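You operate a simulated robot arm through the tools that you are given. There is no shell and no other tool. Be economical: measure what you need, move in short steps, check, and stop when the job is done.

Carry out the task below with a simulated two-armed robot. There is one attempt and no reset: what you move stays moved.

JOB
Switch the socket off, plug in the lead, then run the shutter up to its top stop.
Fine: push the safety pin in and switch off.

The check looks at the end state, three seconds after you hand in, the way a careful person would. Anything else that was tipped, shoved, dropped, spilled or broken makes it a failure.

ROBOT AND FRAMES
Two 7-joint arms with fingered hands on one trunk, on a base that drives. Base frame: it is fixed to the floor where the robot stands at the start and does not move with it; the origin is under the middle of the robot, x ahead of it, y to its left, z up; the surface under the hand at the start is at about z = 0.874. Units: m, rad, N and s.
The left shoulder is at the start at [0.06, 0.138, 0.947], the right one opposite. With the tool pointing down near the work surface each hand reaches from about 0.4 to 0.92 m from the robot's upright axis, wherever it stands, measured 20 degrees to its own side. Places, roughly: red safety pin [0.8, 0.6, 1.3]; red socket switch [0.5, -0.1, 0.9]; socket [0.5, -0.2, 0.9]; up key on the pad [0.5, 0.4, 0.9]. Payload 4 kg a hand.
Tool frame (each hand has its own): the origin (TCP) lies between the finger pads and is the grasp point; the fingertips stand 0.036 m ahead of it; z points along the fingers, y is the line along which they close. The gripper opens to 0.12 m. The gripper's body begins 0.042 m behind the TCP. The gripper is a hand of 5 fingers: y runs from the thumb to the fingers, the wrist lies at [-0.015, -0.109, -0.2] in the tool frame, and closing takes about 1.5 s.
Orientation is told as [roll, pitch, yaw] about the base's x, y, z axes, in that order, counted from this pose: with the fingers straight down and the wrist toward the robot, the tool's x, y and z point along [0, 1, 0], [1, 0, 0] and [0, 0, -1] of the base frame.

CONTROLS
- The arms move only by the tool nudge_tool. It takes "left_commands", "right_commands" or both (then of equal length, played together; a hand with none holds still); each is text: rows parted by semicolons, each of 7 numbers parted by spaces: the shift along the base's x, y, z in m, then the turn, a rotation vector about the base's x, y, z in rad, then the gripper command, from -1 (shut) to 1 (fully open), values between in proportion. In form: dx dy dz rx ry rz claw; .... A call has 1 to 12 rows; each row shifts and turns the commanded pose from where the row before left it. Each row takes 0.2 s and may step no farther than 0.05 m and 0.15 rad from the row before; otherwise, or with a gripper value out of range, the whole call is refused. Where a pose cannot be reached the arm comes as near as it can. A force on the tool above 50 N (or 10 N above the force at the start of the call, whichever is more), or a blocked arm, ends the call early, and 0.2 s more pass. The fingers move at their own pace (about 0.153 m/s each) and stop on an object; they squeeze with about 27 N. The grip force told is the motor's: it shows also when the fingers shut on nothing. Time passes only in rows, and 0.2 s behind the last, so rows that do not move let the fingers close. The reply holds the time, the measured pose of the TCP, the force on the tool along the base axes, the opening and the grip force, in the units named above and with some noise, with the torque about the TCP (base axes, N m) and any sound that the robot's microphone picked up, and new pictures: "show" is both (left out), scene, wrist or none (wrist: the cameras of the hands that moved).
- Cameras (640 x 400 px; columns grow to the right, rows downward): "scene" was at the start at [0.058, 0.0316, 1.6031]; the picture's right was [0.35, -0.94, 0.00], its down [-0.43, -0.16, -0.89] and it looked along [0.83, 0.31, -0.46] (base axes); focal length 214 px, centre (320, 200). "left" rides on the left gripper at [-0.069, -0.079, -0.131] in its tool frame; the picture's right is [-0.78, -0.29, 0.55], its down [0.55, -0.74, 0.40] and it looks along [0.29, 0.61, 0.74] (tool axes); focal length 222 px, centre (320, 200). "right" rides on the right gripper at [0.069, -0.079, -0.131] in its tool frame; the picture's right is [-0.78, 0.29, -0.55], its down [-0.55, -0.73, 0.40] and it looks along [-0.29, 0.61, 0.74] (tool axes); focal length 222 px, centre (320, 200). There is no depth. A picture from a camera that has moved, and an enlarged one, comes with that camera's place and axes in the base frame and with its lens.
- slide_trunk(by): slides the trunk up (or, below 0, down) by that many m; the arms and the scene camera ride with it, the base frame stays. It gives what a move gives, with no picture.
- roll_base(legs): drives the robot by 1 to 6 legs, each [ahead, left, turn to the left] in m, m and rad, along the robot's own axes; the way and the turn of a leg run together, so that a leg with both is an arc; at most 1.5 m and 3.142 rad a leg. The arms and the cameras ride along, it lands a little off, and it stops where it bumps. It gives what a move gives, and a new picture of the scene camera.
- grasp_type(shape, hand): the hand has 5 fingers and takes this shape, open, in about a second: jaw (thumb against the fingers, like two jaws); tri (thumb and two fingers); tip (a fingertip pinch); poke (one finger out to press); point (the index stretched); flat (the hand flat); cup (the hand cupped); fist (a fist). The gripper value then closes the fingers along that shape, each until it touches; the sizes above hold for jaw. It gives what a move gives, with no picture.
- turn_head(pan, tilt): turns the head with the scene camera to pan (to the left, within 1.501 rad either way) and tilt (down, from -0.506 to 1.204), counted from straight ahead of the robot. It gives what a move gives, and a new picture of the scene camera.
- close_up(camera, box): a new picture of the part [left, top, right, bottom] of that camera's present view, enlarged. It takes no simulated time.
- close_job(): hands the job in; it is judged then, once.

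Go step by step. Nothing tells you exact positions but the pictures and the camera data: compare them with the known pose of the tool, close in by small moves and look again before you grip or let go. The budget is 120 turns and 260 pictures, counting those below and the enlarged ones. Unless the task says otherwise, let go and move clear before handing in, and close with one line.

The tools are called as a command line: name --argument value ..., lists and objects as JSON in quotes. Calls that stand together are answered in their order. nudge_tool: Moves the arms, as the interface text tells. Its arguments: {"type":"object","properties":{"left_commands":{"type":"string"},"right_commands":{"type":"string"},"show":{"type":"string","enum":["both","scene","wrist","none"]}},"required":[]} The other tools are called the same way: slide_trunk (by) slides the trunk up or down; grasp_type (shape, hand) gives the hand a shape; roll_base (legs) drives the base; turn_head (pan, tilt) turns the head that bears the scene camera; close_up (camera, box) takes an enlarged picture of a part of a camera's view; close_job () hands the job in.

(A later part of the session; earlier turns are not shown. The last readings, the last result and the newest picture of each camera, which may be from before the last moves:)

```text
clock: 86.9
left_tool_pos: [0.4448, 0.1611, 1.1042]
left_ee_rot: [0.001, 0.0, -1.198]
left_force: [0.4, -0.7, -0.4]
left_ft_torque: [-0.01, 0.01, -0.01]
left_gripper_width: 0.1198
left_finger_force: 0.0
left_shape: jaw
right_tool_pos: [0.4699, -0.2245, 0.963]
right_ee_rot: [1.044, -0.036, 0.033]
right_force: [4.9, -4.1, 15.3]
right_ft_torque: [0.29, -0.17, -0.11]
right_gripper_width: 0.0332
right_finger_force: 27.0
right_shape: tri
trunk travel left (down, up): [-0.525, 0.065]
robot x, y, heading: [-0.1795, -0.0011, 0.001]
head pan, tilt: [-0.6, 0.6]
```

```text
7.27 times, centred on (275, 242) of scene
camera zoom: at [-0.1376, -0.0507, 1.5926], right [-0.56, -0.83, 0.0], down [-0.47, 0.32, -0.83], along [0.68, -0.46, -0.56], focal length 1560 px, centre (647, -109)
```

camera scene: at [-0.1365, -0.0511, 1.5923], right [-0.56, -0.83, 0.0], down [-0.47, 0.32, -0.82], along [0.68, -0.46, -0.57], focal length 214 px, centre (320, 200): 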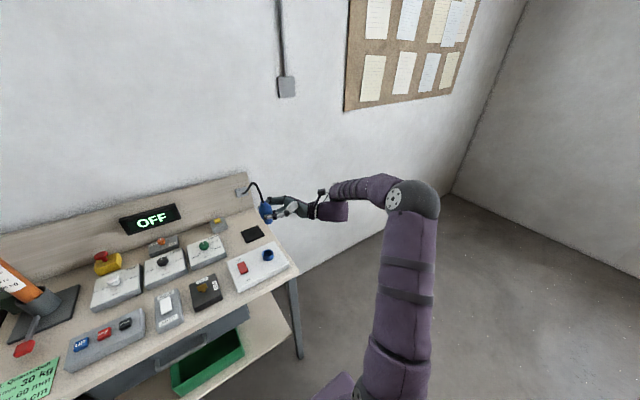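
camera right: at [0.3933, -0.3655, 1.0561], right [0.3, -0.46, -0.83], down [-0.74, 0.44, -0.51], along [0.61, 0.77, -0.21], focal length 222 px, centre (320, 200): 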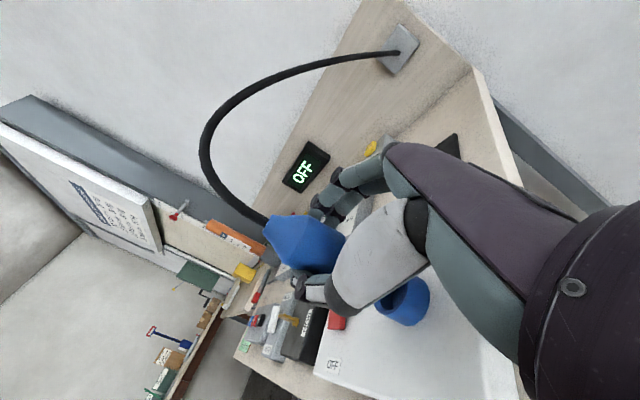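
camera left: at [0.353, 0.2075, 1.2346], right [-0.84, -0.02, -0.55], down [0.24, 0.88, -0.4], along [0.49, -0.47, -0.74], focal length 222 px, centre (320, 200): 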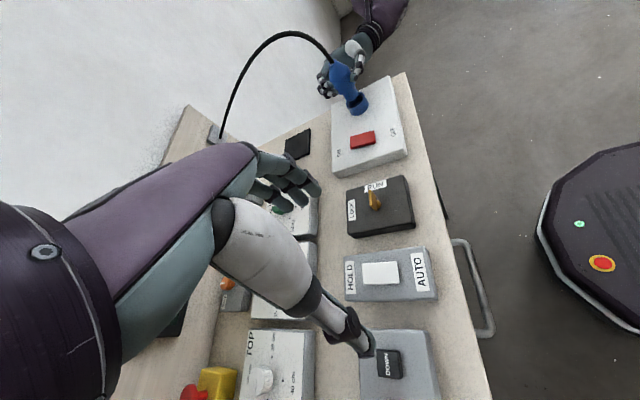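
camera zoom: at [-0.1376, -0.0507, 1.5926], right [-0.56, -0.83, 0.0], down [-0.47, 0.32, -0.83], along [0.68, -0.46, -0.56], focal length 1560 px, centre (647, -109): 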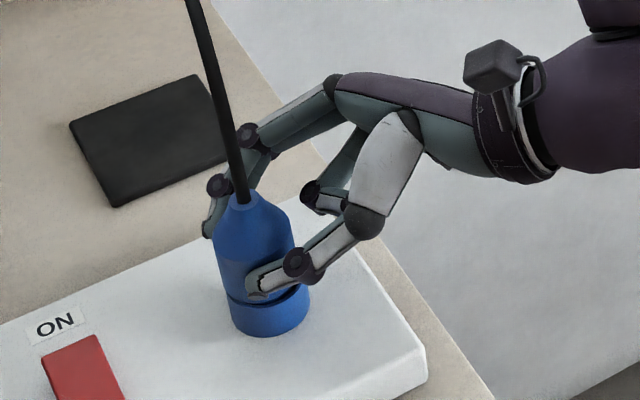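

Gap nearly closed. A last small press with a slight straightening roll.

nudge_tool --right_commands "0 -0.002 -0.002 0.04 0 0 -1;0 -0.002 -0.003 0.04 0 0 -1;0 0 -0.003 0 0 0 -1" --show "none"

close_up --camera "left" --box '[315, 55, 395, 115]'

close_up --camera "scene" --box '[240, 215, 310, 270]'

```text
clock: 87.7
left_tool_pos: [0.4444, 0.161, 1.1051]
left_ee_rot: [0.002, -0.001, -1.197]
left_force: [1.1, 0.1, 0.5]
left_ft_torque: [-0.04, -0.02, -0.01]
left_gripper_width: 0.1196
left_finger_force: 0.1
left_shape: jaw
right_tool_pos: [0.469, -0.2258, 0.9558]
right_ee_rot: [1.125, -0.039, 0.032]
right_force: [7.4, -2.5, 33.0]
right_ft_torque: [0.71, -0.45, -0.06]
right_gripper_width: 0.0339
right_finger_force: 26.9
right_shape: tri
trunk travel left (down, up): [-0.525, 0.065]
robot x, y, heading: [-0.1805, 0.0002, 0.001]
head pan, tilt: [-0.6, 0.6]
```

```text
6.67 times, centred on (355, 85) of left
camera zoom: at [0.3497, 0.2084, 1.2365], right [-0.84, -0.02, -0.55], down [0.24, 0.88, -0.4], along [0.49, -0.47, -0.74], focal length 1481 px, centre (87, 967)
```

zoom: 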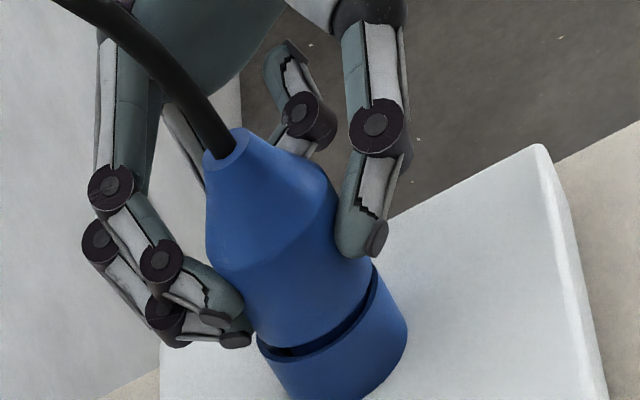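

```text
7.27 times, centred on (275, 242) of scene
camera zoom: at [-0.139, -0.0499, 1.5927], right [-0.56, -0.83, 0.0], down [-0.47, 0.32, -0.83], along [0.68, -0.46, -0.56], focal length 1560 px, centre (647, -109)
```

zoom: 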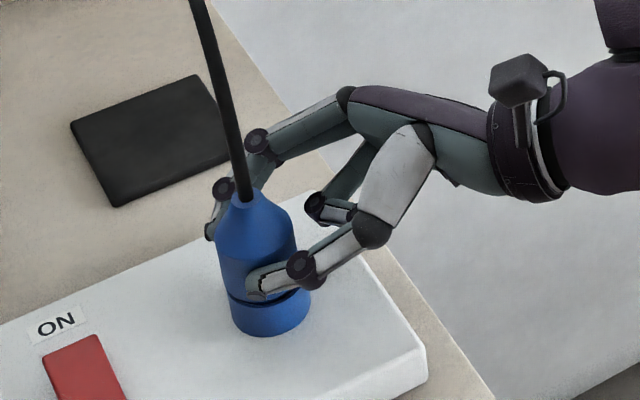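

It bottoms out at 33 N with only a thin even gap, so I take it as home. I relieve, open wide, and withdraw along the finger line.

nudge_tool --right_commands "0 0 0.004 0 0 0 -0.5;0 0 0.002 0 0 0 0.3;0 0 0 0 0 0 1;0 0 0 0 0 0 1;0 0 0 0 0 0 1;0 -0.03 0.015 0 0 0 1;0 -0.04 0.02 0 0 0 1;0 -0.04 0.02 0 0 0 1;0 -0.03 0.03 0 0 0 1" --show "none"

close_up --camera "left" --box '[315, 55, 395, 115]'

close_up --camera "scene" --box '[240, 215, 310, 270]'

```text
clock: 89.7
left_tool_pos: [0.4451, 0.1591, 1.1036]
left_ee_rot: [0.001, 0.0, -1.199]
left_force: [-0.4, 0.6, 1.0]
left_ft_torque: [0.03, 0.04, 0.0]
left_gripper_width: 0.1199
left_finger_force: 0.0
left_shape: jaw
right_tool_pos: [0.4679, -0.3693, 1.0451]
right_ee_rot: [1.12, -0.032, 0.033]
right_force: [0.0, 0.1, -0.5]
right_ft_torque: [-0.02, -0.02, 0.01]
right_gripper_width: 0.1195
right_finger_force: 0.1
right_shape: tri
trunk travel left (down, up): [-0.525, 0.065]
robot x, y, heading: [-0.1814, -0.0009, 0.007]
head pan, tilt: [-0.6, 0.6]
```

```text
6.67 times, centred on (355, 85) of left
camera zoom: at [0.3511, 0.2079, 1.2356], right [-0.84, -0.02, -0.55], down [0.24, 0.89, -0.4], along [0.49, -0.47, -0.74], focal length 1481 px, centre (87, 967)
```

zoom: 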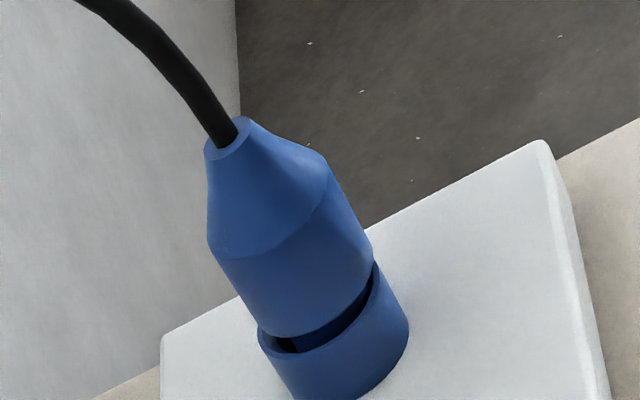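

```text
7.27 times, centred on (275, 242) of scene
camera zoom: at [-0.1372, -0.0506, 1.5923], right [-0.56, -0.83, 0.0], down [-0.47, 0.32, -0.83], along [0.68, -0.46, -0.56], focal length 1560 px, centre (647, -109)
```

zoom: 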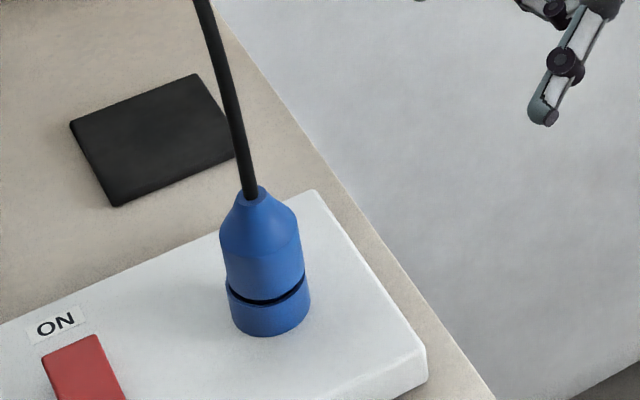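

The plug stands upright in the socket. I'll use the left index finger for the switch and keys; the right arm stays parked. First, left hand to poke and over to the switch's ON end, to see if power arrives.

grasp_type --shape "poke" --hand "left"

nudge_tool --left_commands "0.0055 -0.033 -0.008 0 0 0.15 -1;0.0055 -0.033 -0.008 0 0 0.15 -1;0.0055 -0.033 -0.008 0 0 0.15 -1;0.0055 -0.033 -0.008 0 0 0.15 -1;0.0055 -0.033 -0.008 0 0 0.15 -1;0.0055 -0.033 -0.008 0 0 0.15 -1;0.0055 -0.033 -0.008 0 0 0.15 -1;0.0055 -0.033 -0.02 0 0 0.15 -1" --show "both"

```text
clock: 90.6
left_tool_pos: [0.445, 0.1606, 1.1038]
left_ee_rot: [0.0, 0.0, -1.199]
left_force: [-0.1, -0.1, -0.6]
left_ft_torque: [0.01, 0.0, -0.01]
left_gripper_width: 0.0002
left_finger_force: 0.0
left_shape: poke
right_tool_pos: [0.4674, -0.3697, 1.0452]
right_ee_rot: [1.121, -0.033, 0.031]
right_force: [-0.7, 0.1, -0.3]
right_ft_torque: [0.01, 0.01, 0.02]
right_gripper_width: 0.1197
right_finger_force: 0.0
right_shape: tri
trunk travel left (down, up): [-0.525, 0.065]
robot x, y, heading: [-0.1857, 0.0011, 0.004]
head pan, tilt: [-0.6, 0.6]
```

```text
clock: 92.4
left_tool_pos: [0.4894, -0.1057, 1.0292]
left_ee_rot: [0.002, -0.003, 0.004]
left_force: [0.5, -0.4, 0.3]
left_ft_torque: [-0.02, 0.01, 0.0]
left_gripper_width: 0.0
left_finger_force: 0.0
left_shape: poke
right_tool_pos: [0.4674, -0.3707, 1.044]
right_ee_rot: [1.12, -0.034, 0.03]
right_force: [0.2, 0.4, -0.9]
right_ft_torque: [0.01, 0.02, 0.03]
right_gripper_width: 0.12
right_finger_force: 0.1
right_shape: tri
trunk travel left (down, up): [-0.525, 0.065]
robot x, y, heading: [-0.1818, 0.002, 0.003]
head pan, tilt: [-0.6, 0.6]
camera scene: at [-0.1364, -0.052, 1.5923], right [-0.56, -0.83, 0.0], down [-0.47, 0.32, -0.82], along [0.68, -0.46, -0.57], focal length 214 px, centre (320, 200)
camera left: at [0.4102, -0.1761, 1.1607], right [-0.29, -0.79, -0.55], down [-0.74, 0.55, -0.4], along [0.61, 0.29, -0.74], focal length 222 px, centre (320, 200)
```

scene: 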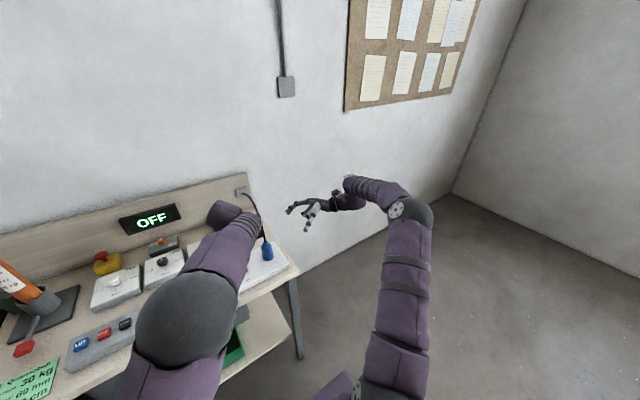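
left: 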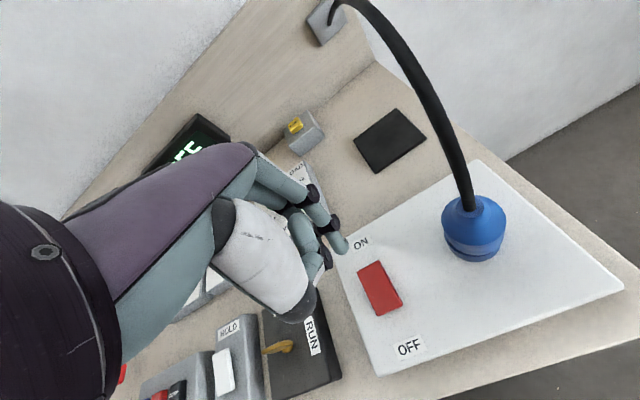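

The finger is right above the ON end. I lower and press.

nudge_tool --left_commands "-0.003 0 -0.03 0 0 0 -1;0 0 -0.03 0 0 0 -1;0 0 -0.008 0 0 0 -1;0 0 -0.006 0 0 0 -1;0 0 -0.005 0 0 0 -1;0 0 -0.005 0 0 0 -1" --show "wrist"

close_up --camera "left" --box '[300, 180, 440, 320]'

```text
clock: 93.8
left_tool_pos: [0.4885, -0.1043, 0.9482]
left_ee_rot: [-0.001, -0.005, 0.002]
left_force: [1.1, 1.3, 14.6]
left_ft_torque: [0.06, 0.0, 0.0]
left_gripper_width: 0.0
left_finger_force: 0.1
left_shape: poke
right_tool_pos: [0.465, -0.3699, 1.0461]
right_ee_rot: [1.122, -0.034, 0.032]
right_force: [-1.1, -0.2, 0.2]
right_ft_torque: [-0.01, -0.01, 0.02]
right_gripper_width: 0.1198
right_finger_force: 0.2
right_shape: tri
trunk travel left (down, up): [-0.525, 0.065]
robot x, y, heading: [-0.1794, -0.0012, 0.003]
head pan, tilt: [-0.6, 0.6]
camera left: at [0.408, -0.174, 1.0798], right [-0.29, -0.79, -0.55], down [-0.73, 0.55, -0.4], along [0.62, 0.29, -0.73], focal length 222 px, centre (320, 200)
```

left: 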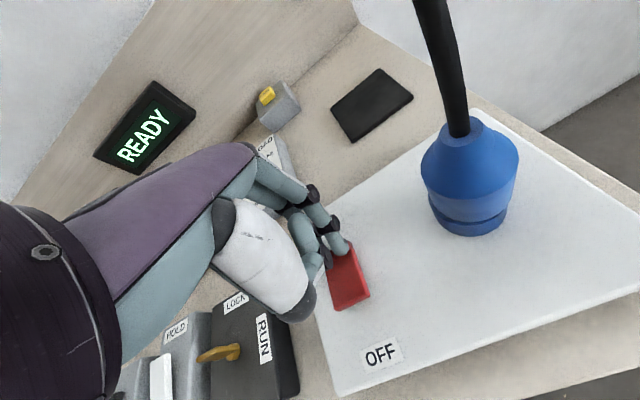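

```text
2.86 times, centred on (370, 250) of left
camera zoom: at [0.408, -0.174, 1.0798], right [-0.29, -0.79, -0.55], down [-0.73, 0.55, -0.4], along [0.62, 0.29, -0.73], focal length 635 px, centre (177, 57)
```

zoom: 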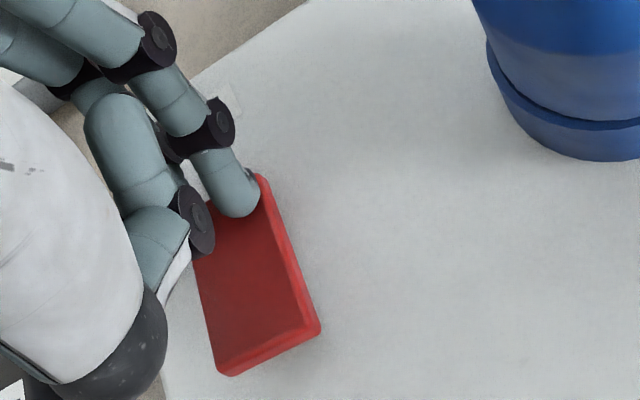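

The display shows READY: the plug is in and powered. I lift off, check the curtain view, and move the left finger over to the UP key at about (0.46, 0.357).

nudge_tool --left_commands "0 0 0.04 0 0 0 -1;0 0.02 0.045 0 0 0 -1;-0.003 0.046 0 0 0 0 -1;-0.003 0.046 0 0 0 0 -1;-0.003 0.046 0 0 0 0 -1;-0.003 0.046 0 0 0 0 -1;-0.003 0.046 0 0 0 0 -1;-0.003 0.046 0 0 0 0 -1;-0.003 0.046 0 0 0 0 -1;-0.003 0.046 0 0 0 0 -1;-0.003 0.046 0 0 0 0 -1;-0.001 0.026 0 0 0 0 -1" --show "wrist"

turn_head --pan 0.55 --tilt 0.35

```text
clock: 96.4
left_tool_pos: [0.459, 0.3557, 1.0271]
left_ee_rot: [-0.001, 0.0, 0.002]
left_force: [-0.2, -0.5, 0.5]
left_ft_torque: [-0.04, -0.01, 0.0]
left_gripper_width: 0.0002
left_finger_force: 0.1
left_shape: poke
right_tool_pos: [0.4663, -0.3701, 1.0454]
right_ee_rot: [1.121, -0.033, 0.032]
right_force: [0.6, -0.5, -0.5]
right_ft_torque: [0.04, -0.01, -0.01]
right_gripper_width: 0.1196
right_finger_force: 0.0
right_shape: tri
trunk travel left (down, up): [-0.525, 0.065]
robot x, y, heading: [-0.183, 0.0001, -0.001]
head pan, tilt: [-0.6, 0.6]
camera left: at [0.3801, 0.285, 1.159], right [-0.29, -0.79, -0.55], down [-0.74, 0.55, -0.4], along [0.61, 0.29, -0.74], focal length 222 px, centre (320, 200)
```

left: 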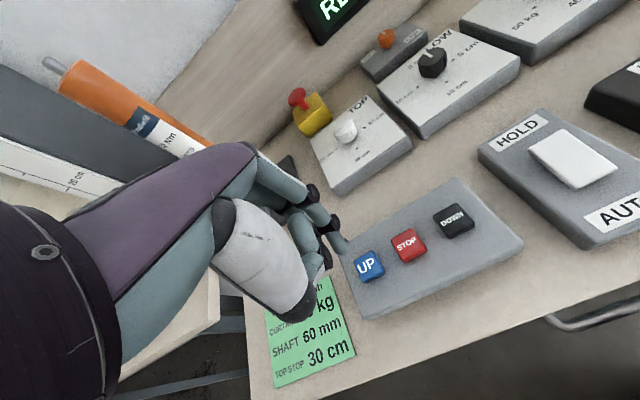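

```text
clock: 97.8
left_tool_pos: [0.4601, 0.3546, 1.0272]
left_ee_rot: [-0.002, -0.001, 0.001]
left_force: [-0.6, 0.0, 0.3]
left_ft_torque: [0.0, 0.0, 0.0]
left_gripper_width: 0.0
left_finger_force: 0.0
left_shape: poke
right_tool_pos: [0.4669, -0.3691, 1.0458]
right_ee_rot: [1.121, -0.032, 0.032]
right_force: [-0.7, 0.2, 0.1]
right_ft_torque: [-0.01, 0.0, 0.01]
right_gripper_width: 0.1198
right_finger_force: 0.1
right_shape: tri
trunk travel left (down, up): [-0.525, 0.065]
robot x, y, heading: [-0.1838, -0.0012, 0.005]
head pan, tilt: [0.55, 0.351]
camera scene: at [-0.1307, 0.0479, 1.6151], right [0.53, -0.85, 0.0], down [-0.29, -0.18, -0.94], along [0.8, 0.49, -0.34], focal length 214 px, centre (320, 200)
```

scene: 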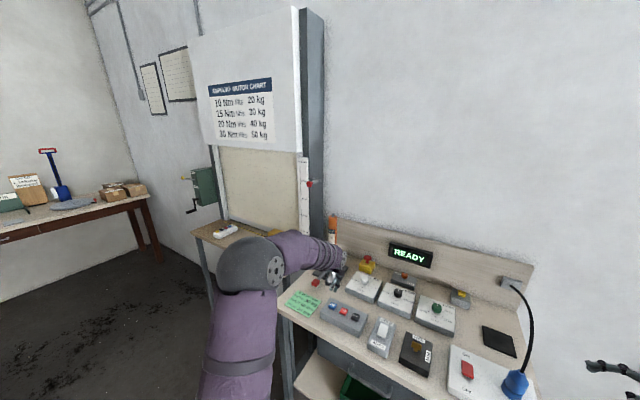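

The finger is right over UP. Before pressing I check the TOP dial and the rocker.

close_up --camera "left" --box '[290, 80, 430, 200]'

close_up --camera "scene" --box '[200, 120, 360, 260]'

close_up --camera "left" --box '[470, 90, 640, 250]'

```text
3.33 times, centred on (360, 140) of left
camera zoom: at [0.3804, 0.2843, 1.1589], right [-0.29, -0.79, -0.55], down [-0.74, 0.55, -0.4], along [0.61, 0.29, -0.74], focal length 740 px, centre (187, 400)
```

zoom: 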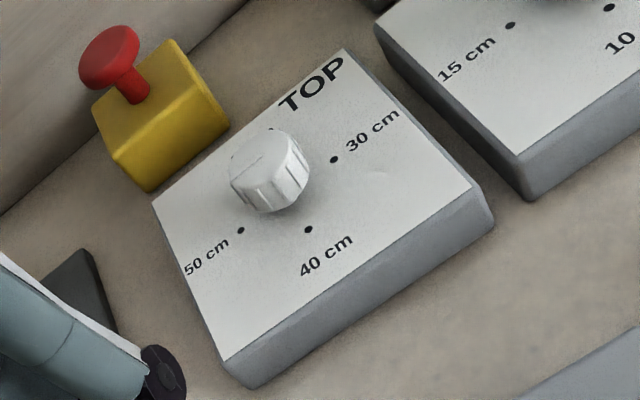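

```text
2.86 times, centred on (280, 190) of scene
camera zoom: at [-0.1307, 0.0479, 1.6151], right [0.53, -0.85, 0.0], down [-0.29, -0.18, -0.94], along [0.8, 0.49, -0.34], focal length 613 px, centre (434, 229)
```

zoom: 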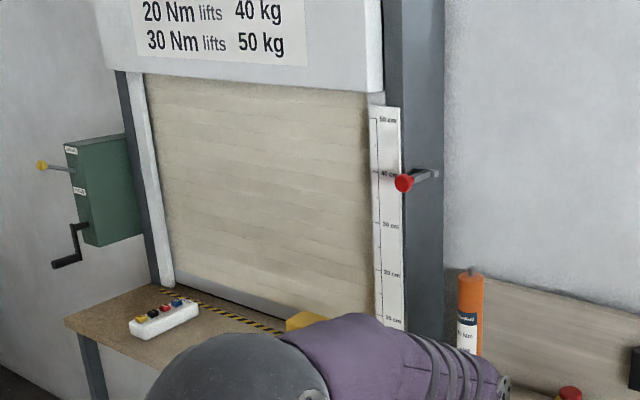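

```text
2.50 times, centred on (555, 170) of left
camera zoom: at [0.3804, 0.2843, 1.1589], right [-0.29, -0.79, -0.55], down [-0.74, 0.55, -0.4], along [0.61, 0.29, -0.74], focal length 555 px, centre (-268, 275)
```

zoom: 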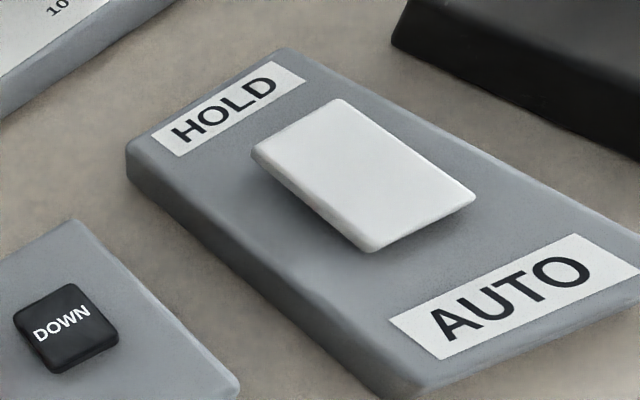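

The TOP dial points to 50 cm. I press UP and hold, watching the display and curtain.

nudge_tool --left_commands "0 0.001 -0.03 0 0 0 -1;0 0 -0.03 0 0 0 -1;0 0 -0.008 0 0 0 -1;0 0 -0.005 0 0 0 -1;0 0 -0.005 0 0 0 -1" --show "both"

```text
clock: 99.0
left_tool_pos: [0.4587, 0.3558, 0.951]
left_ee_rot: [0.0, 0.0, 0.002]
left_force: [0.1, 0.3, 1.3]
left_ft_torque: [-0.04, -0.04, 0.0]
left_gripper_width: 0.0
left_finger_force: 0.0
left_shape: poke
right_tool_pos: [0.4672, -0.3691, 1.0458]
right_ee_rot: [1.121, -0.033, 0.03]
right_force: [0.0, 0.4, 0.0]
right_ft_torque: [0.02, -0.01, 0.0]
right_gripper_width: 0.1197
right_finger_force: 0.1
right_shape: tri
trunk travel left (down, up): [-0.525, 0.065]
robot x, y, heading: [-0.1825, -0.0008, 0.004]
head pan, tilt: [0.55, 0.351]
heard: click
camera scene: at [-0.1309, 0.0478, 1.6152], right [0.53, -0.85, 0.0], down [-0.29, -0.18, -0.94], along [0.8, 0.49, -0.34], focal length 214 px, centre (320, 200)
camera left: at [0.3798, 0.2859, 1.0833], right [-0.29, -0.79, -0.55], down [-0.74, 0.55, -0.4], along [0.61, 0.29, -0.74], focal length 222 px, centre (320, 200)
```

scene: 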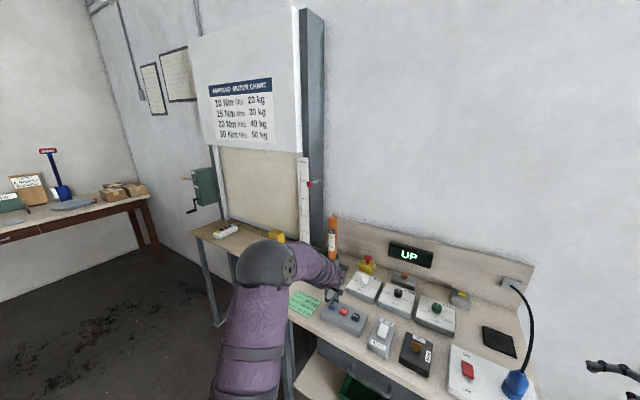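
left: 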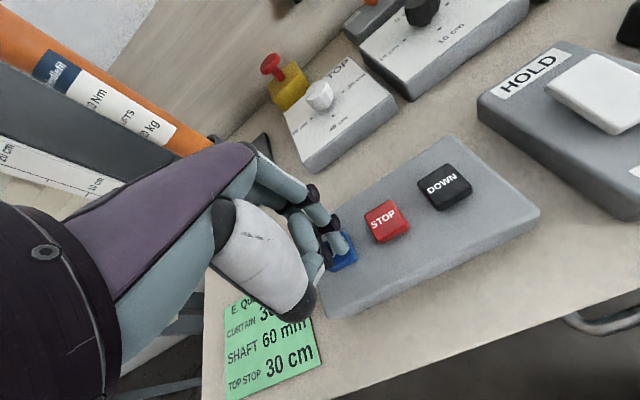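

Display says UP. I keep the key pressed and let time pass.

nudge_tool --left_commands "0 0 0 0 0 0 -1;0 0 0 0 0 0 -1;0 0 0 0 0 0 -1;0 0 0 0 0 0 -1;0 0 0 0 0 0 -1;0 0 0 0 0 0 -1;0 0 0 0 0 0 -1;0 0 0 0 0 0 -1;0 0 0 0 0 0 -1;0 0 0 0 0 0 -1" --show "scene"

close_up --camera "scene" --box '[200, 120, 440, 280]'

```text
clock: 101.2
left_tool_pos: [0.459, 0.3556, 0.9518]
left_ee_rot: [0.0, 0.0, 0.003]
left_force: [1.5, 0.5, 2.1]
left_ft_torque: [-0.03, -0.02, 0.0]
left_gripper_width: 0.0
left_finger_force: 0.0
left_shape: poke
right_tool_pos: [0.4663, -0.3703, 1.0459]
right_ee_rot: [1.12, -0.034, 0.03]
right_force: [0.1, 0.2, 0.3]
right_ft_torque: [0.01, 0.05, 0.05]
right_gripper_width: 0.1196
right_finger_force: 0.0
right_shape: tri
trunk travel left (down, up): [-0.525, 0.065]
robot x, y, heading: [-0.1845, -0.0013, 0.003]
head pan, tilt: [0.55, 0.351]
camera scene: at [-0.1309, 0.0479, 1.6151], right [0.53, -0.85, 0.0], down [-0.29, -0.18, -0.94], along [0.8, 0.49, -0.34], focal length 214 px, centre (320, 200)
```

scene: 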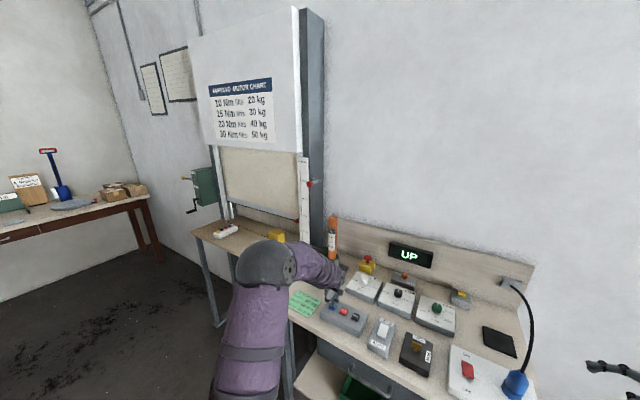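

```text
2.50 times, centred on (320, 200) of scene
camera zoom: at [-0.1309, 0.0479, 1.6151], right [0.53, -0.85, 0.0], down [-0.29, -0.18, -0.94], along [0.8, 0.49, -0.34], focal length 536 px, centre (320, 200)
```

zoom: 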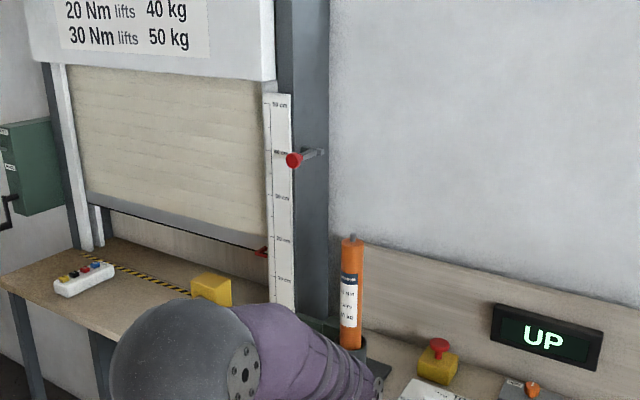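

The curtain is rising well. I hold on.

nudge_tool --left_commands "0 0 0 0 0 0 -1;0 0 0 0 0 0 -1;0 0 0 0 0 0 -1;0 0 0 0 0 0 -1;0 0 0 0 0 0 -1;0 0 0 0 0 0 -1;0 0 0 0 0 0 -1;0 0 0 0 0 0 -1;0 0 0 0 0 0 -1;0 0 0 0 0 0 -1;0 0 0 0 0 0 -1;0 0 0 0 0 0 -1" --show "none"

nudge_tool --left_commands "0 0 0 0 0 0 -1;0 0 0 0 0 0 -1;0 0 0 0 0 0 -1;0 0 0 0 0 0 -1;0 0 0 0 0 0 -1;0 0 0 0 0 0 -1;0 0 0 0 0 0 -1;0 0 0 0 0 0 -1;0 0 0 0 0 0 -1;0 0 0 0 0 0 -1;0 0 0 0 0 0 -1;0 0 0 0 0 0 -1" --show "none"

close_up --camera "scene" --box '[200, 120, 440, 280]'

```text
clock: 103.8
left_tool_pos: [0.4593, 0.3564, 0.9511]
left_ee_rot: [0.001, -0.001, 0.003]
left_force: [0.3, -0.1, 1.9]
left_ft_torque: [0.0, -0.04, 0.0]
left_gripper_width: 0.0
left_finger_force: 0.0
left_shape: poke
right_tool_pos: [0.4682, -0.3686, 1.0453]
right_ee_rot: [1.121, -0.034, 0.031]
right_force: [0.1, 0.0, -0.5]
right_ft_torque: [0.01, 0.0, -0.05]
right_gripper_width: 0.1199
right_finger_force: 0.1
right_shape: tri
trunk travel left (down, up): [-0.525, 0.065]
robot x, y, heading: [-0.1842, -0.0013, 0.006]
head pan, tilt: [0.55, 0.351]
```

```text
clock: 106.3
left_tool_pos: [0.4587, 0.3557, 0.9504]
left_ee_rot: [0.0, 0.001, 0.002]
left_force: [0.0, -0.1, 1.2]
left_ft_torque: [-0.01, -0.01, 0.0]
left_gripper_width: 0.0001
left_finger_force: 0.1
left_shape: poke
right_tool_pos: [0.4671, -0.3697, 1.0457]
right_ee_rot: [1.121, -0.033, 0.032]
right_force: [0.3, 0.4, -0.1]
right_ft_torque: [0.02, 0.01, 0.02]
right_gripper_width: 0.1198
right_finger_force: 0.0
right_shape: tri
trunk travel left (down, up): [-0.525, 0.065]
robot x, y, heading: [-0.1826, -0.0017, 0.005]
head pan, tilt: [0.55, 0.351]
```

```text
2.50 times, centred on (320, 200) of scene
camera zoom: at [-0.1309, 0.0479, 1.6151], right [0.53, -0.85, 0.0], down [-0.29, -0.18, -0.94], along [0.8, 0.49, -0.34], focal length 536 px, centre (320, 200)
```

zoom: 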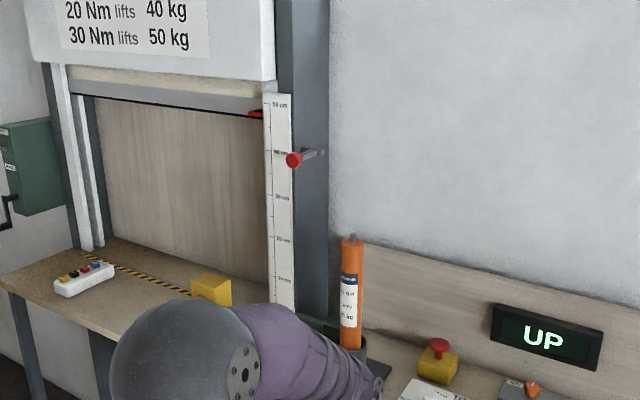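

Red marker at about 48 cm. I hold a little longer, until it stops.

nudge_tool --left_commands "0 0 0 0 0 0 -1;0 0 0 0 0 0 -1;0 0 0 0 0 0 -1;0 0 0 0 0 0 -1;0 0 0 0 0 0 -1;0 0 0 0 0 0 -1;0 0 0 0 0 0 -1" --show "none"

close_up --camera "scene" --box '[200, 120, 440, 280]'

```text
clock: 108.0
left_tool_pos: [0.4602, 0.356, 0.9515]
left_ee_rot: [-0.001, 0.0, 0.001]
left_force: [1.4, 0.3, 1.9]
left_ft_torque: [-0.02, -0.02, 0.03]
left_gripper_width: 0.0001
left_finger_force: 0.1
left_shape: poke
right_tool_pos: [0.4685, -0.3691, 1.045]
right_ee_rot: [1.119, -0.034, 0.031]
right_force: [-0.2, 0.7, -0.3]
right_ft_torque: [0.03, 0.0, -0.01]
right_gripper_width: 0.1198
right_finger_force: 0.0
right_shape: tri
trunk travel left (down, up): [-0.525, 0.065]
robot x, y, heading: [-0.1841, 0.0022, 0.006]
head pan, tilt: [0.55, 0.351]
```

```text
2.50 times, centred on (320, 200) of scene
camera zoom: at [-0.1309, 0.0479, 1.6151], right [0.53, -0.85, 0.0], down [-0.29, -0.18, -0.94], along [0.8, 0.49, -0.34], focal length 536 px, centre (320, 200)
```

zoom: 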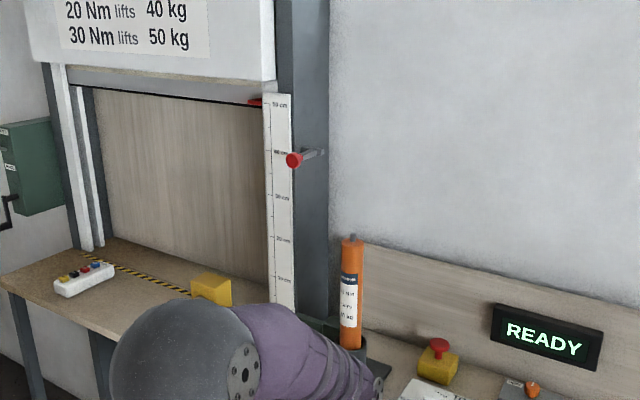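

The curtain reached the 50 cm top stop and the display is READY. I lift off the key, and draw both arms back and up so the robot can move left to the pin.

nudge_tool --left_commands "0 0 0.04 0 0 0 -1;0 0 0.045 0 0 0 -1;0 0 0.045 0 0 0 -1;-0.02 0 0.04 0 0 0 -1;-0.025 0 0.04 0 0 0 -1;-0.025 0 0.03 0 0 0 -1;-0.025 0 0.03 0 0 0 -1;-0.025 0 0.02 0 0 0 -1" --right_commands "0 0 0.045 -0.14 0 0 1;0 0 0.045 -0.14 0 0 1;-0.01 0 0.045 -0.14 0 0 1;-0.03 0 0.035 -0.14 0 0 1;-0.035 0 0.03 -0.14 0 0 1;-0.04 0 0.02 -0.14 0 0 1;-0.04 0 0 -0.14 0 0 1;-0.04 0 0 -0.14 0 0 1" --show "scene"

close_up --camera "scene" --box '[270, 140, 370, 220]'

close_up --camera "scene" --box '[200, 60, 560, 400]'

```text
clock: 109.8
left_tool_pos: [0.3377, 0.3602, 1.2442]
left_ee_rot: [0.0, -0.001, 0.003]
left_force: [0.0, 1.2, 0.1]
left_ft_torque: [0.01, -0.06, -0.02]
left_gripper_width: 0.0
left_finger_force: 0.1
left_shape: poke
right_tool_pos: [0.2677, -0.3659, 1.264]
right_ee_rot: [0.0, 0.012, 0.044]
right_force: [-0.8, -0.2, 0.6]
right_ft_torque: [-0.01, -0.01, -0.05]
right_gripper_width: 0.12
right_finger_force: 0.0
right_shape: tri
trunk travel left (down, up): [-0.525, 0.065]
robot x, y, heading: [-0.1824, 0.0005, 0.005]
head pan, tilt: [0.55, 0.351]
camera scene: at [-0.1335, 0.0487, 1.6152], right [0.53, -0.85, 0.0], down [-0.29, -0.18, -0.94], along [0.8, 0.49, -0.34], focal length 214 px, centre (320, 200)
```

scene: 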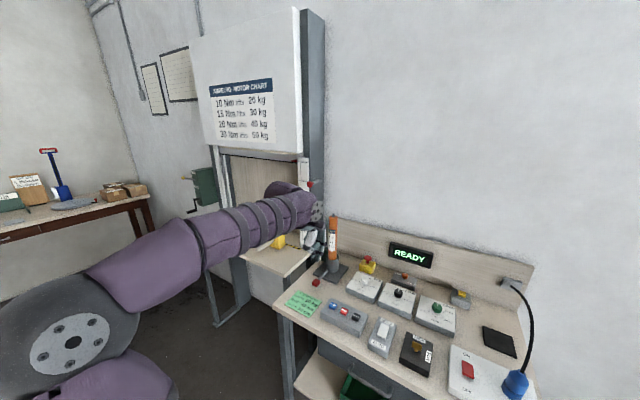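

```text
5.00 times, centred on (320, 180) of scene
camera zoom: at [-0.1335, 0.0487, 1.6152], right [0.53, -0.85, 0.0], down [-0.29, -0.18, -0.94], along [0.8, 0.49, -0.34], focal length 1072 px, centre (320, 300)
```

zoom: 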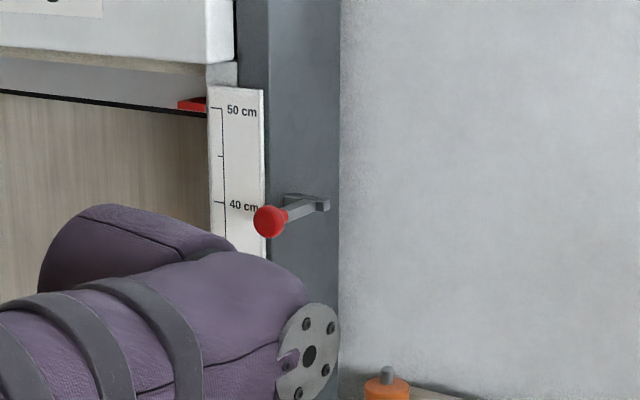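

```text
1.18 times, centred on (380, 230) of scene
camera zoom: at [-0.1335, 0.0487, 1.6152], right [0.53, -0.85, 0.0], down [-0.29, -0.18, -0.94], along [0.8, 0.49, -0.34], focal length 252 px, centre (249, 165)
```

zoom: 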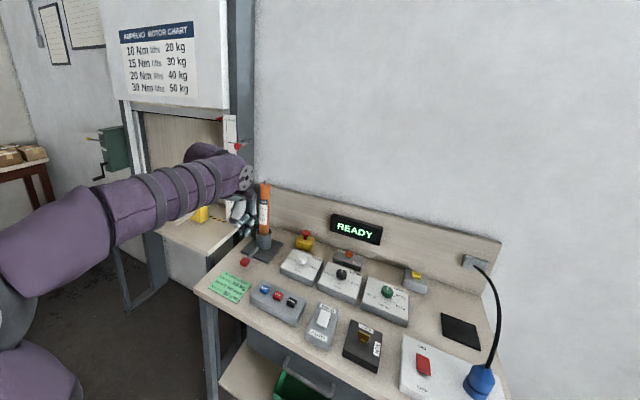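

The curtain stays at 50 cm. I drive 0.45 m to the left to bring the pin within the left hand's reach.

roll_base --legs '[[0, 0.45, 0]]'

turn_head --pan 0.1 --tilt 0.25

```text
clock: 112.5
left_tool_pos: [0.3365, 0.814, 1.2426]
left_ee_rot: [-0.001, -0.002, 0.004]
left_force: [0.2, 0.8, 0.0]
left_ft_torque: [-0.04, 0.0, 0.02]
left_gripper_width: 0.0
left_finger_force: 0.0
left_shape: poke
right_tool_pos: [0.2688, 0.0909, 1.2622]
right_ee_rot: [0.001, 0.015, 0.045]
right_force: [-0.8, 0.6, 0.3]
right_ft_torque: [-0.02, -0.01, 0.04]
right_gripper_width: 0.1198
right_finger_force: 0.0
right_shape: tri
trunk travel left (down, up): [-0.525, 0.065]
robot x, y, heading: [-0.1844, 0.4562, 0.005]
head pan, tilt: [0.55, 0.351]
camera scene: at [-0.1332, 0.5042, 1.6151], right [0.53, -0.85, 0.0], down [-0.29, -0.18, -0.94], along [0.8, 0.49, -0.34], focal length 214 px, centre (320, 200)
```

scene: 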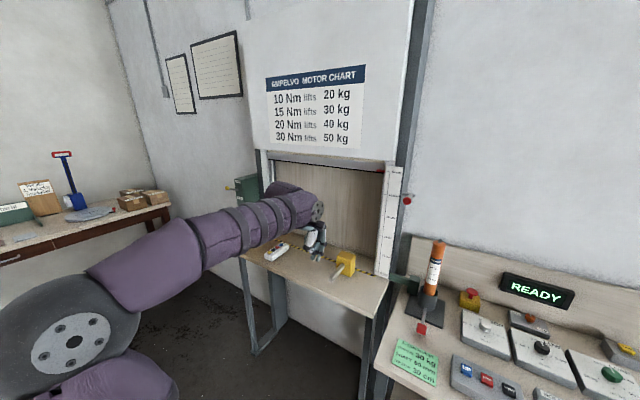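

```text
clock: 113.4
left_tool_pos: [0.3363, 0.813, 1.2442]
left_ee_rot: [0.0, -0.001, 0.003]
left_force: [0.3, -0.3, 0.3]
left_ft_torque: [0.0, -0.02, 0.04]
left_gripper_width: 0.0
left_finger_force: 0.0
left_shape: poke
right_tool_pos: [0.2691, 0.0899, 1.2626]
right_ee_rot: [0.003, 0.013, 0.044]
right_force: [0.5, 0.0, 1.2]
right_ft_torque: [-0.03, 0.02, 0.01]
right_gripper_width: 0.1198
right_finger_force: 0.0
right_shape: tri
trunk travel left (down, up): [-0.525, 0.065]
robot x, y, heading: [-0.1882, 0.4485, 0.002]
head pan, tilt: [0.099, 0.25]
camera scene: at [-0.1194, 0.464, 1.6245], right [0.11, -0.99, 0.0], down [-0.25, -0.03, -0.97], along [0.96, 0.1, -0.25], focal length 214 px, centre (320, 200)
```

scene: 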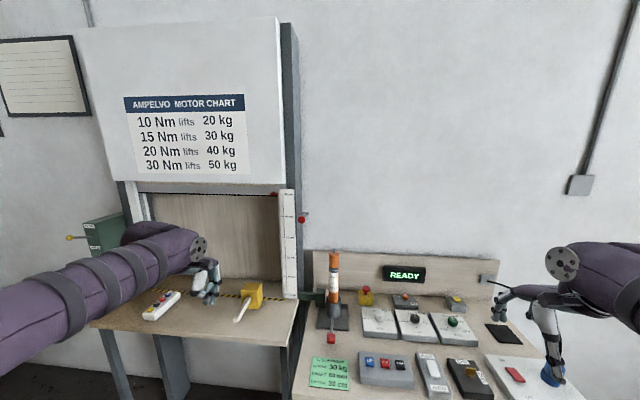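

close_up --camera "scene" --box '[260, 180, 340, 240]'

close_up --camera "left" --box '[0, 0, 640, 400]'

```text
6.67 times, centred on (300, 210) of scene
camera zoom: at [-0.1194, 0.464, 1.6245], right [0.11, -0.99, 0.0], down [-0.25, -0.03, -0.97], along [0.96, 0.1, -0.25], focal length 1430 px, centre (453, 133)
```

zoom: 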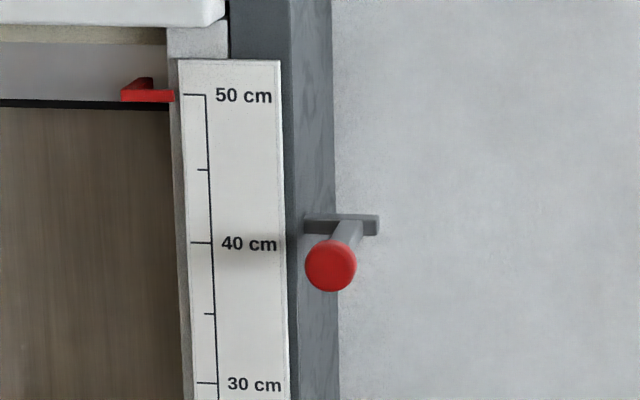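

```text
1.00 times, centred on (320, 200) of left (not enlarged: the box is as wide or as high as the picture)
camera zoom: at [0.257, 0.7439, 1.3748], right [-0.29, -0.79, -0.55], down [-0.74, 0.55, -0.4], along [0.61, 0.29, -0.74], focal length 222 px, centre (320, 200)
```

zoom: 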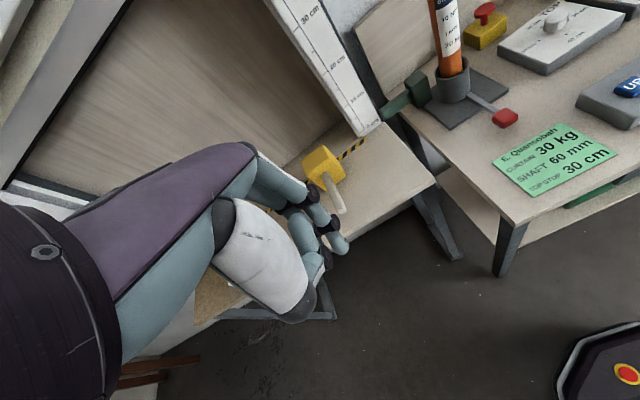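

The pin's rod runs along +x with its red head at about (0.698, 0.623, 1.329). I pitch the left hand so the finger points forward and stage it in front of the head.

nudge_tool --left_commands "0.015 -0.017 0.0077 0 -0.143 0 -1;0.015 -0.017 0.0077 0 -0.143 0 -1;0.015 -0.017 0.0077 0 -0.143 0 -1;0.015 -0.017 0.0077 0 -0.143 0 -1;0.015 -0.017 0.0077 0 -0.143 0 -1;0.015 -0.017 0.0077 0 -0.143 0 -1;0.015 -0.017 0.0077 0 -0.143 0 -1;0.015 -0.017 0.0077 0 -0.143 0 -1;0.015 -0.017 0.0077 0 -0.143 0 -1;0.015 -0.017 0.0077 0 -0.143 0 -1;0.015 -0.017 0.0077 0 -0.141 0 -1" --show "both"

close_up --camera "scene" --box '[220, 160, 380, 280]'

```text
clock: 115.8
left_tool_pos: [0.4924, 0.6374, 1.3394]
left_ee_rot: [-1.451, -1.567, 1.454]
left_force: [0.6, -0.8, 0.0]
left_ft_torque: [-0.01, 0.0, -0.01]
left_gripper_width: 0.0002
left_finger_force: 0.1
left_shape: poke
left hand out of reach, approached as far as the arm can: row 4
right_tool_pos: [0.2698, 0.0891, 1.2621]
right_ee_rot: [0.004, 0.017, 0.046]
right_force: [0.0, -1.0, -0.8]
right_ft_torque: [-0.03, -0.02, 0.01]
right_gripper_width: 0.1197
right_finger_force: 0.3
right_shape: tri
trunk travel left (down, up): [-0.525, 0.065]
robot x, y, heading: [-0.1829, 0.4573, 0.008]
head pan, tilt: [0.099, 0.25]
camera scene: at [-0.1183, 0.463, 1.6245], right [0.11, -0.99, 0.0], down [-0.25, -0.03, -0.97], along [0.96, 0.1, -0.25], focal length 214 px, centre (320, 200)
camera left: at [0.3619, 0.567, 1.2611], right [0.55, -0.79, -0.29], down [0.4, 0.55, -0.74], along [0.74, 0.29, 0.61], focal length 222 px, centre (320, 200)
```

scene: 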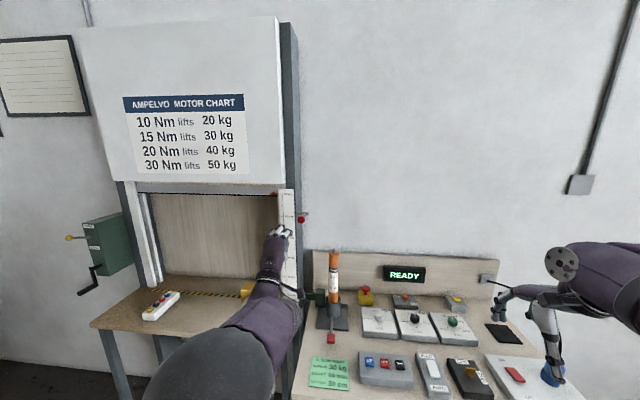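
left: 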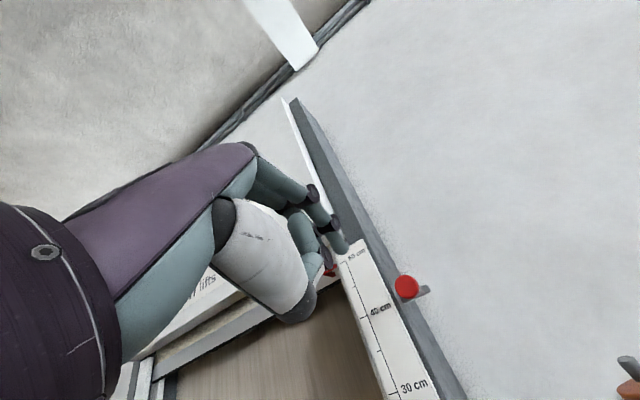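

```text
3.33 times, centred on (300, 220) of scene
camera zoom: at [-0.1183, 0.463, 1.6245], right [0.11, -0.99, 0.0], down [-0.25, -0.03, -0.97], along [0.96, 0.1, -0.25], focal length 715 px, centre (387, 133)
```

zoom: 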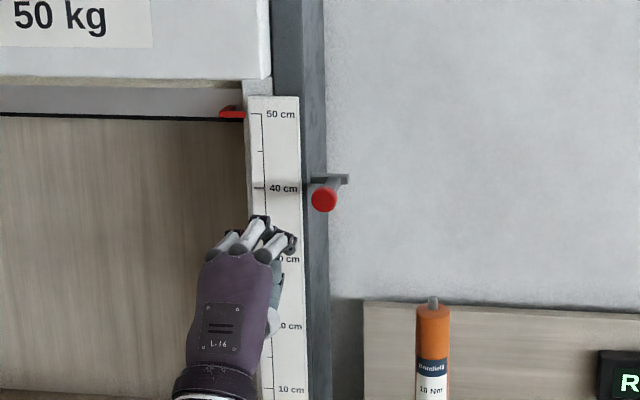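

The finger points straight ahead; I shift slightly right and down and approach to 3 cm from the head.

nudge_tool --left_commands "0.04 -0.005 -0.006 0 0 0 -1;0.045 -0.004 -0.005 0 0 0 -1;0.045 -0.002 -0.002 0 0 0 -1" --show "wrist"

close_up --camera "left" --box '[300, 190, 440, 320]'

close_up --camera "scene" --box '[260, 180, 340, 240]'

```text
clock: 116.6
left_tool_pos: [0.624, 0.6284, 1.3272]
left_ee_rot: [-0.802, -1.565, 0.799]
left_force: [0.3, -0.5, 0.8]
left_ft_torque: [0.03, 0.01, 0.01]
left_gripper_width: 0.0
left_finger_force: 0.0
left_shape: poke
right_tool_pos: [0.27, 0.089, 1.2602]
right_ee_rot: [0.004, 0.017, 0.046]
right_force: [0.3, -0.7, -0.5]
right_ft_torque: [0.06, 0.01, 0.02]
right_gripper_width: 0.1198
right_finger_force: 0.0
right_shape: tri
trunk travel left (down, up): [-0.525, 0.065]
robot x, y, heading: [-0.1867, 0.4567, 0.008]
head pan, tilt: [0.099, 0.25]
camera left: at [0.492, 0.5586, 1.2513], right [0.54, -0.79, -0.29], down [0.4, 0.55, -0.74], along [0.74, 0.29, 0.61], focal length 222 px, centre (320, 200)
```

left: 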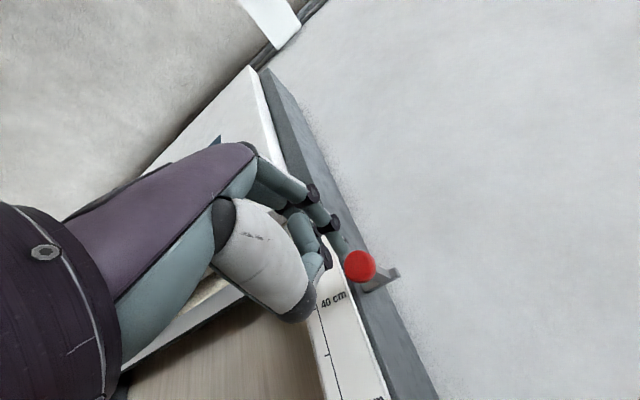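

```text
3.08 times, centred on (370, 255) of left
camera zoom: at [0.492, 0.5586, 1.2513], right [0.54, -0.79, -0.29], down [0.4, 0.55, -0.74], along [0.74, 0.29, 0.61], focal length 684 px, centre (166, 31)
```

zoom: 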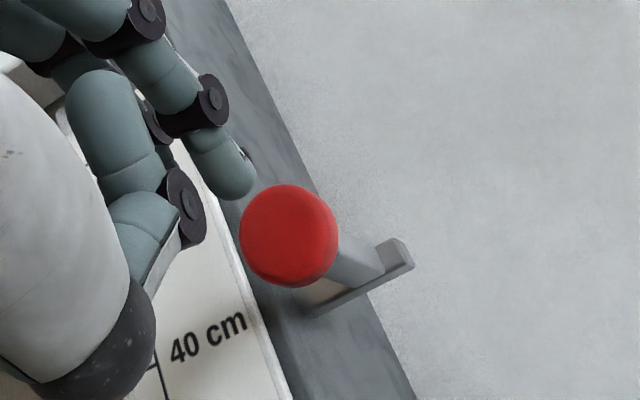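

```text
6.67 times, centred on (300, 210) of scene
camera zoom: at [-0.1164, 0.4621, 1.6242], right [0.1, -0.99, 0.0], down [-0.25, -0.02, -0.97], along [0.96, 0.1, -0.25], focal length 1430 px, centre (453, 133)
```

zoom: 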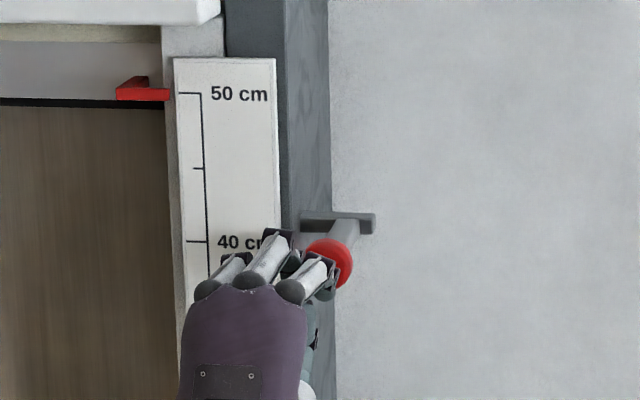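

Aim is within 3 mm of the centre. I correct and push forward in small steps.

nudge_tool --left_commands "0.015 -0.001 -0.003 0 0 0 -1;0.012 0 0 0 0 0 -1;0.01 0 0 0 0 0 -1;0.01 0 0 0 0 0 -1;0.01 0 0 0 0 0 -1" --show "none"

close_up --camera "left" --box '[300, 190, 440, 320]'

```text
clock: 117.8
left_tool_pos: [0.6202, 0.6309, 1.3311]
left_ee_rot: [-1.334, -1.567, 1.339]
left_force: [0.1, -0.4, 0.1]
left_ft_torque: [0.0, -0.04, 0.0]
left_gripper_width: 0.0
left_finger_force: 0.1
left_shape: poke
left hand out of reach, approached as far as the arm can: row 1, 2, 3, 4, 5
right_tool_pos: [0.2683, 0.0886, 1.2625]
right_ee_rot: [0.003, 0.014, 0.043]
right_force: [-0.1, 0.1, 0.2]
right_ft_torque: [-0.02, 0.02, -0.02]
right_gripper_width: 0.1198
right_finger_force: 0.0
right_shape: tri
trunk travel left (down, up): [-0.525, 0.065]
robot x, y, heading: [-0.1833, 0.4543, 0.006]
head pan, tilt: [0.099, 0.25]
```

```text
3.08 times, centred on (370, 255) of left
camera zoom: at [0.4895, 0.5605, 1.2528], right [0.55, -0.79, -0.29], down [0.4, 0.55, -0.74], along [0.74, 0.29, 0.61], focal length 684 px, centre (166, 31)
```

zoom: 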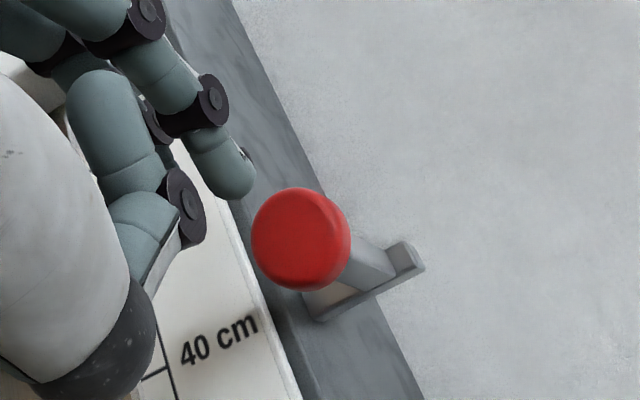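

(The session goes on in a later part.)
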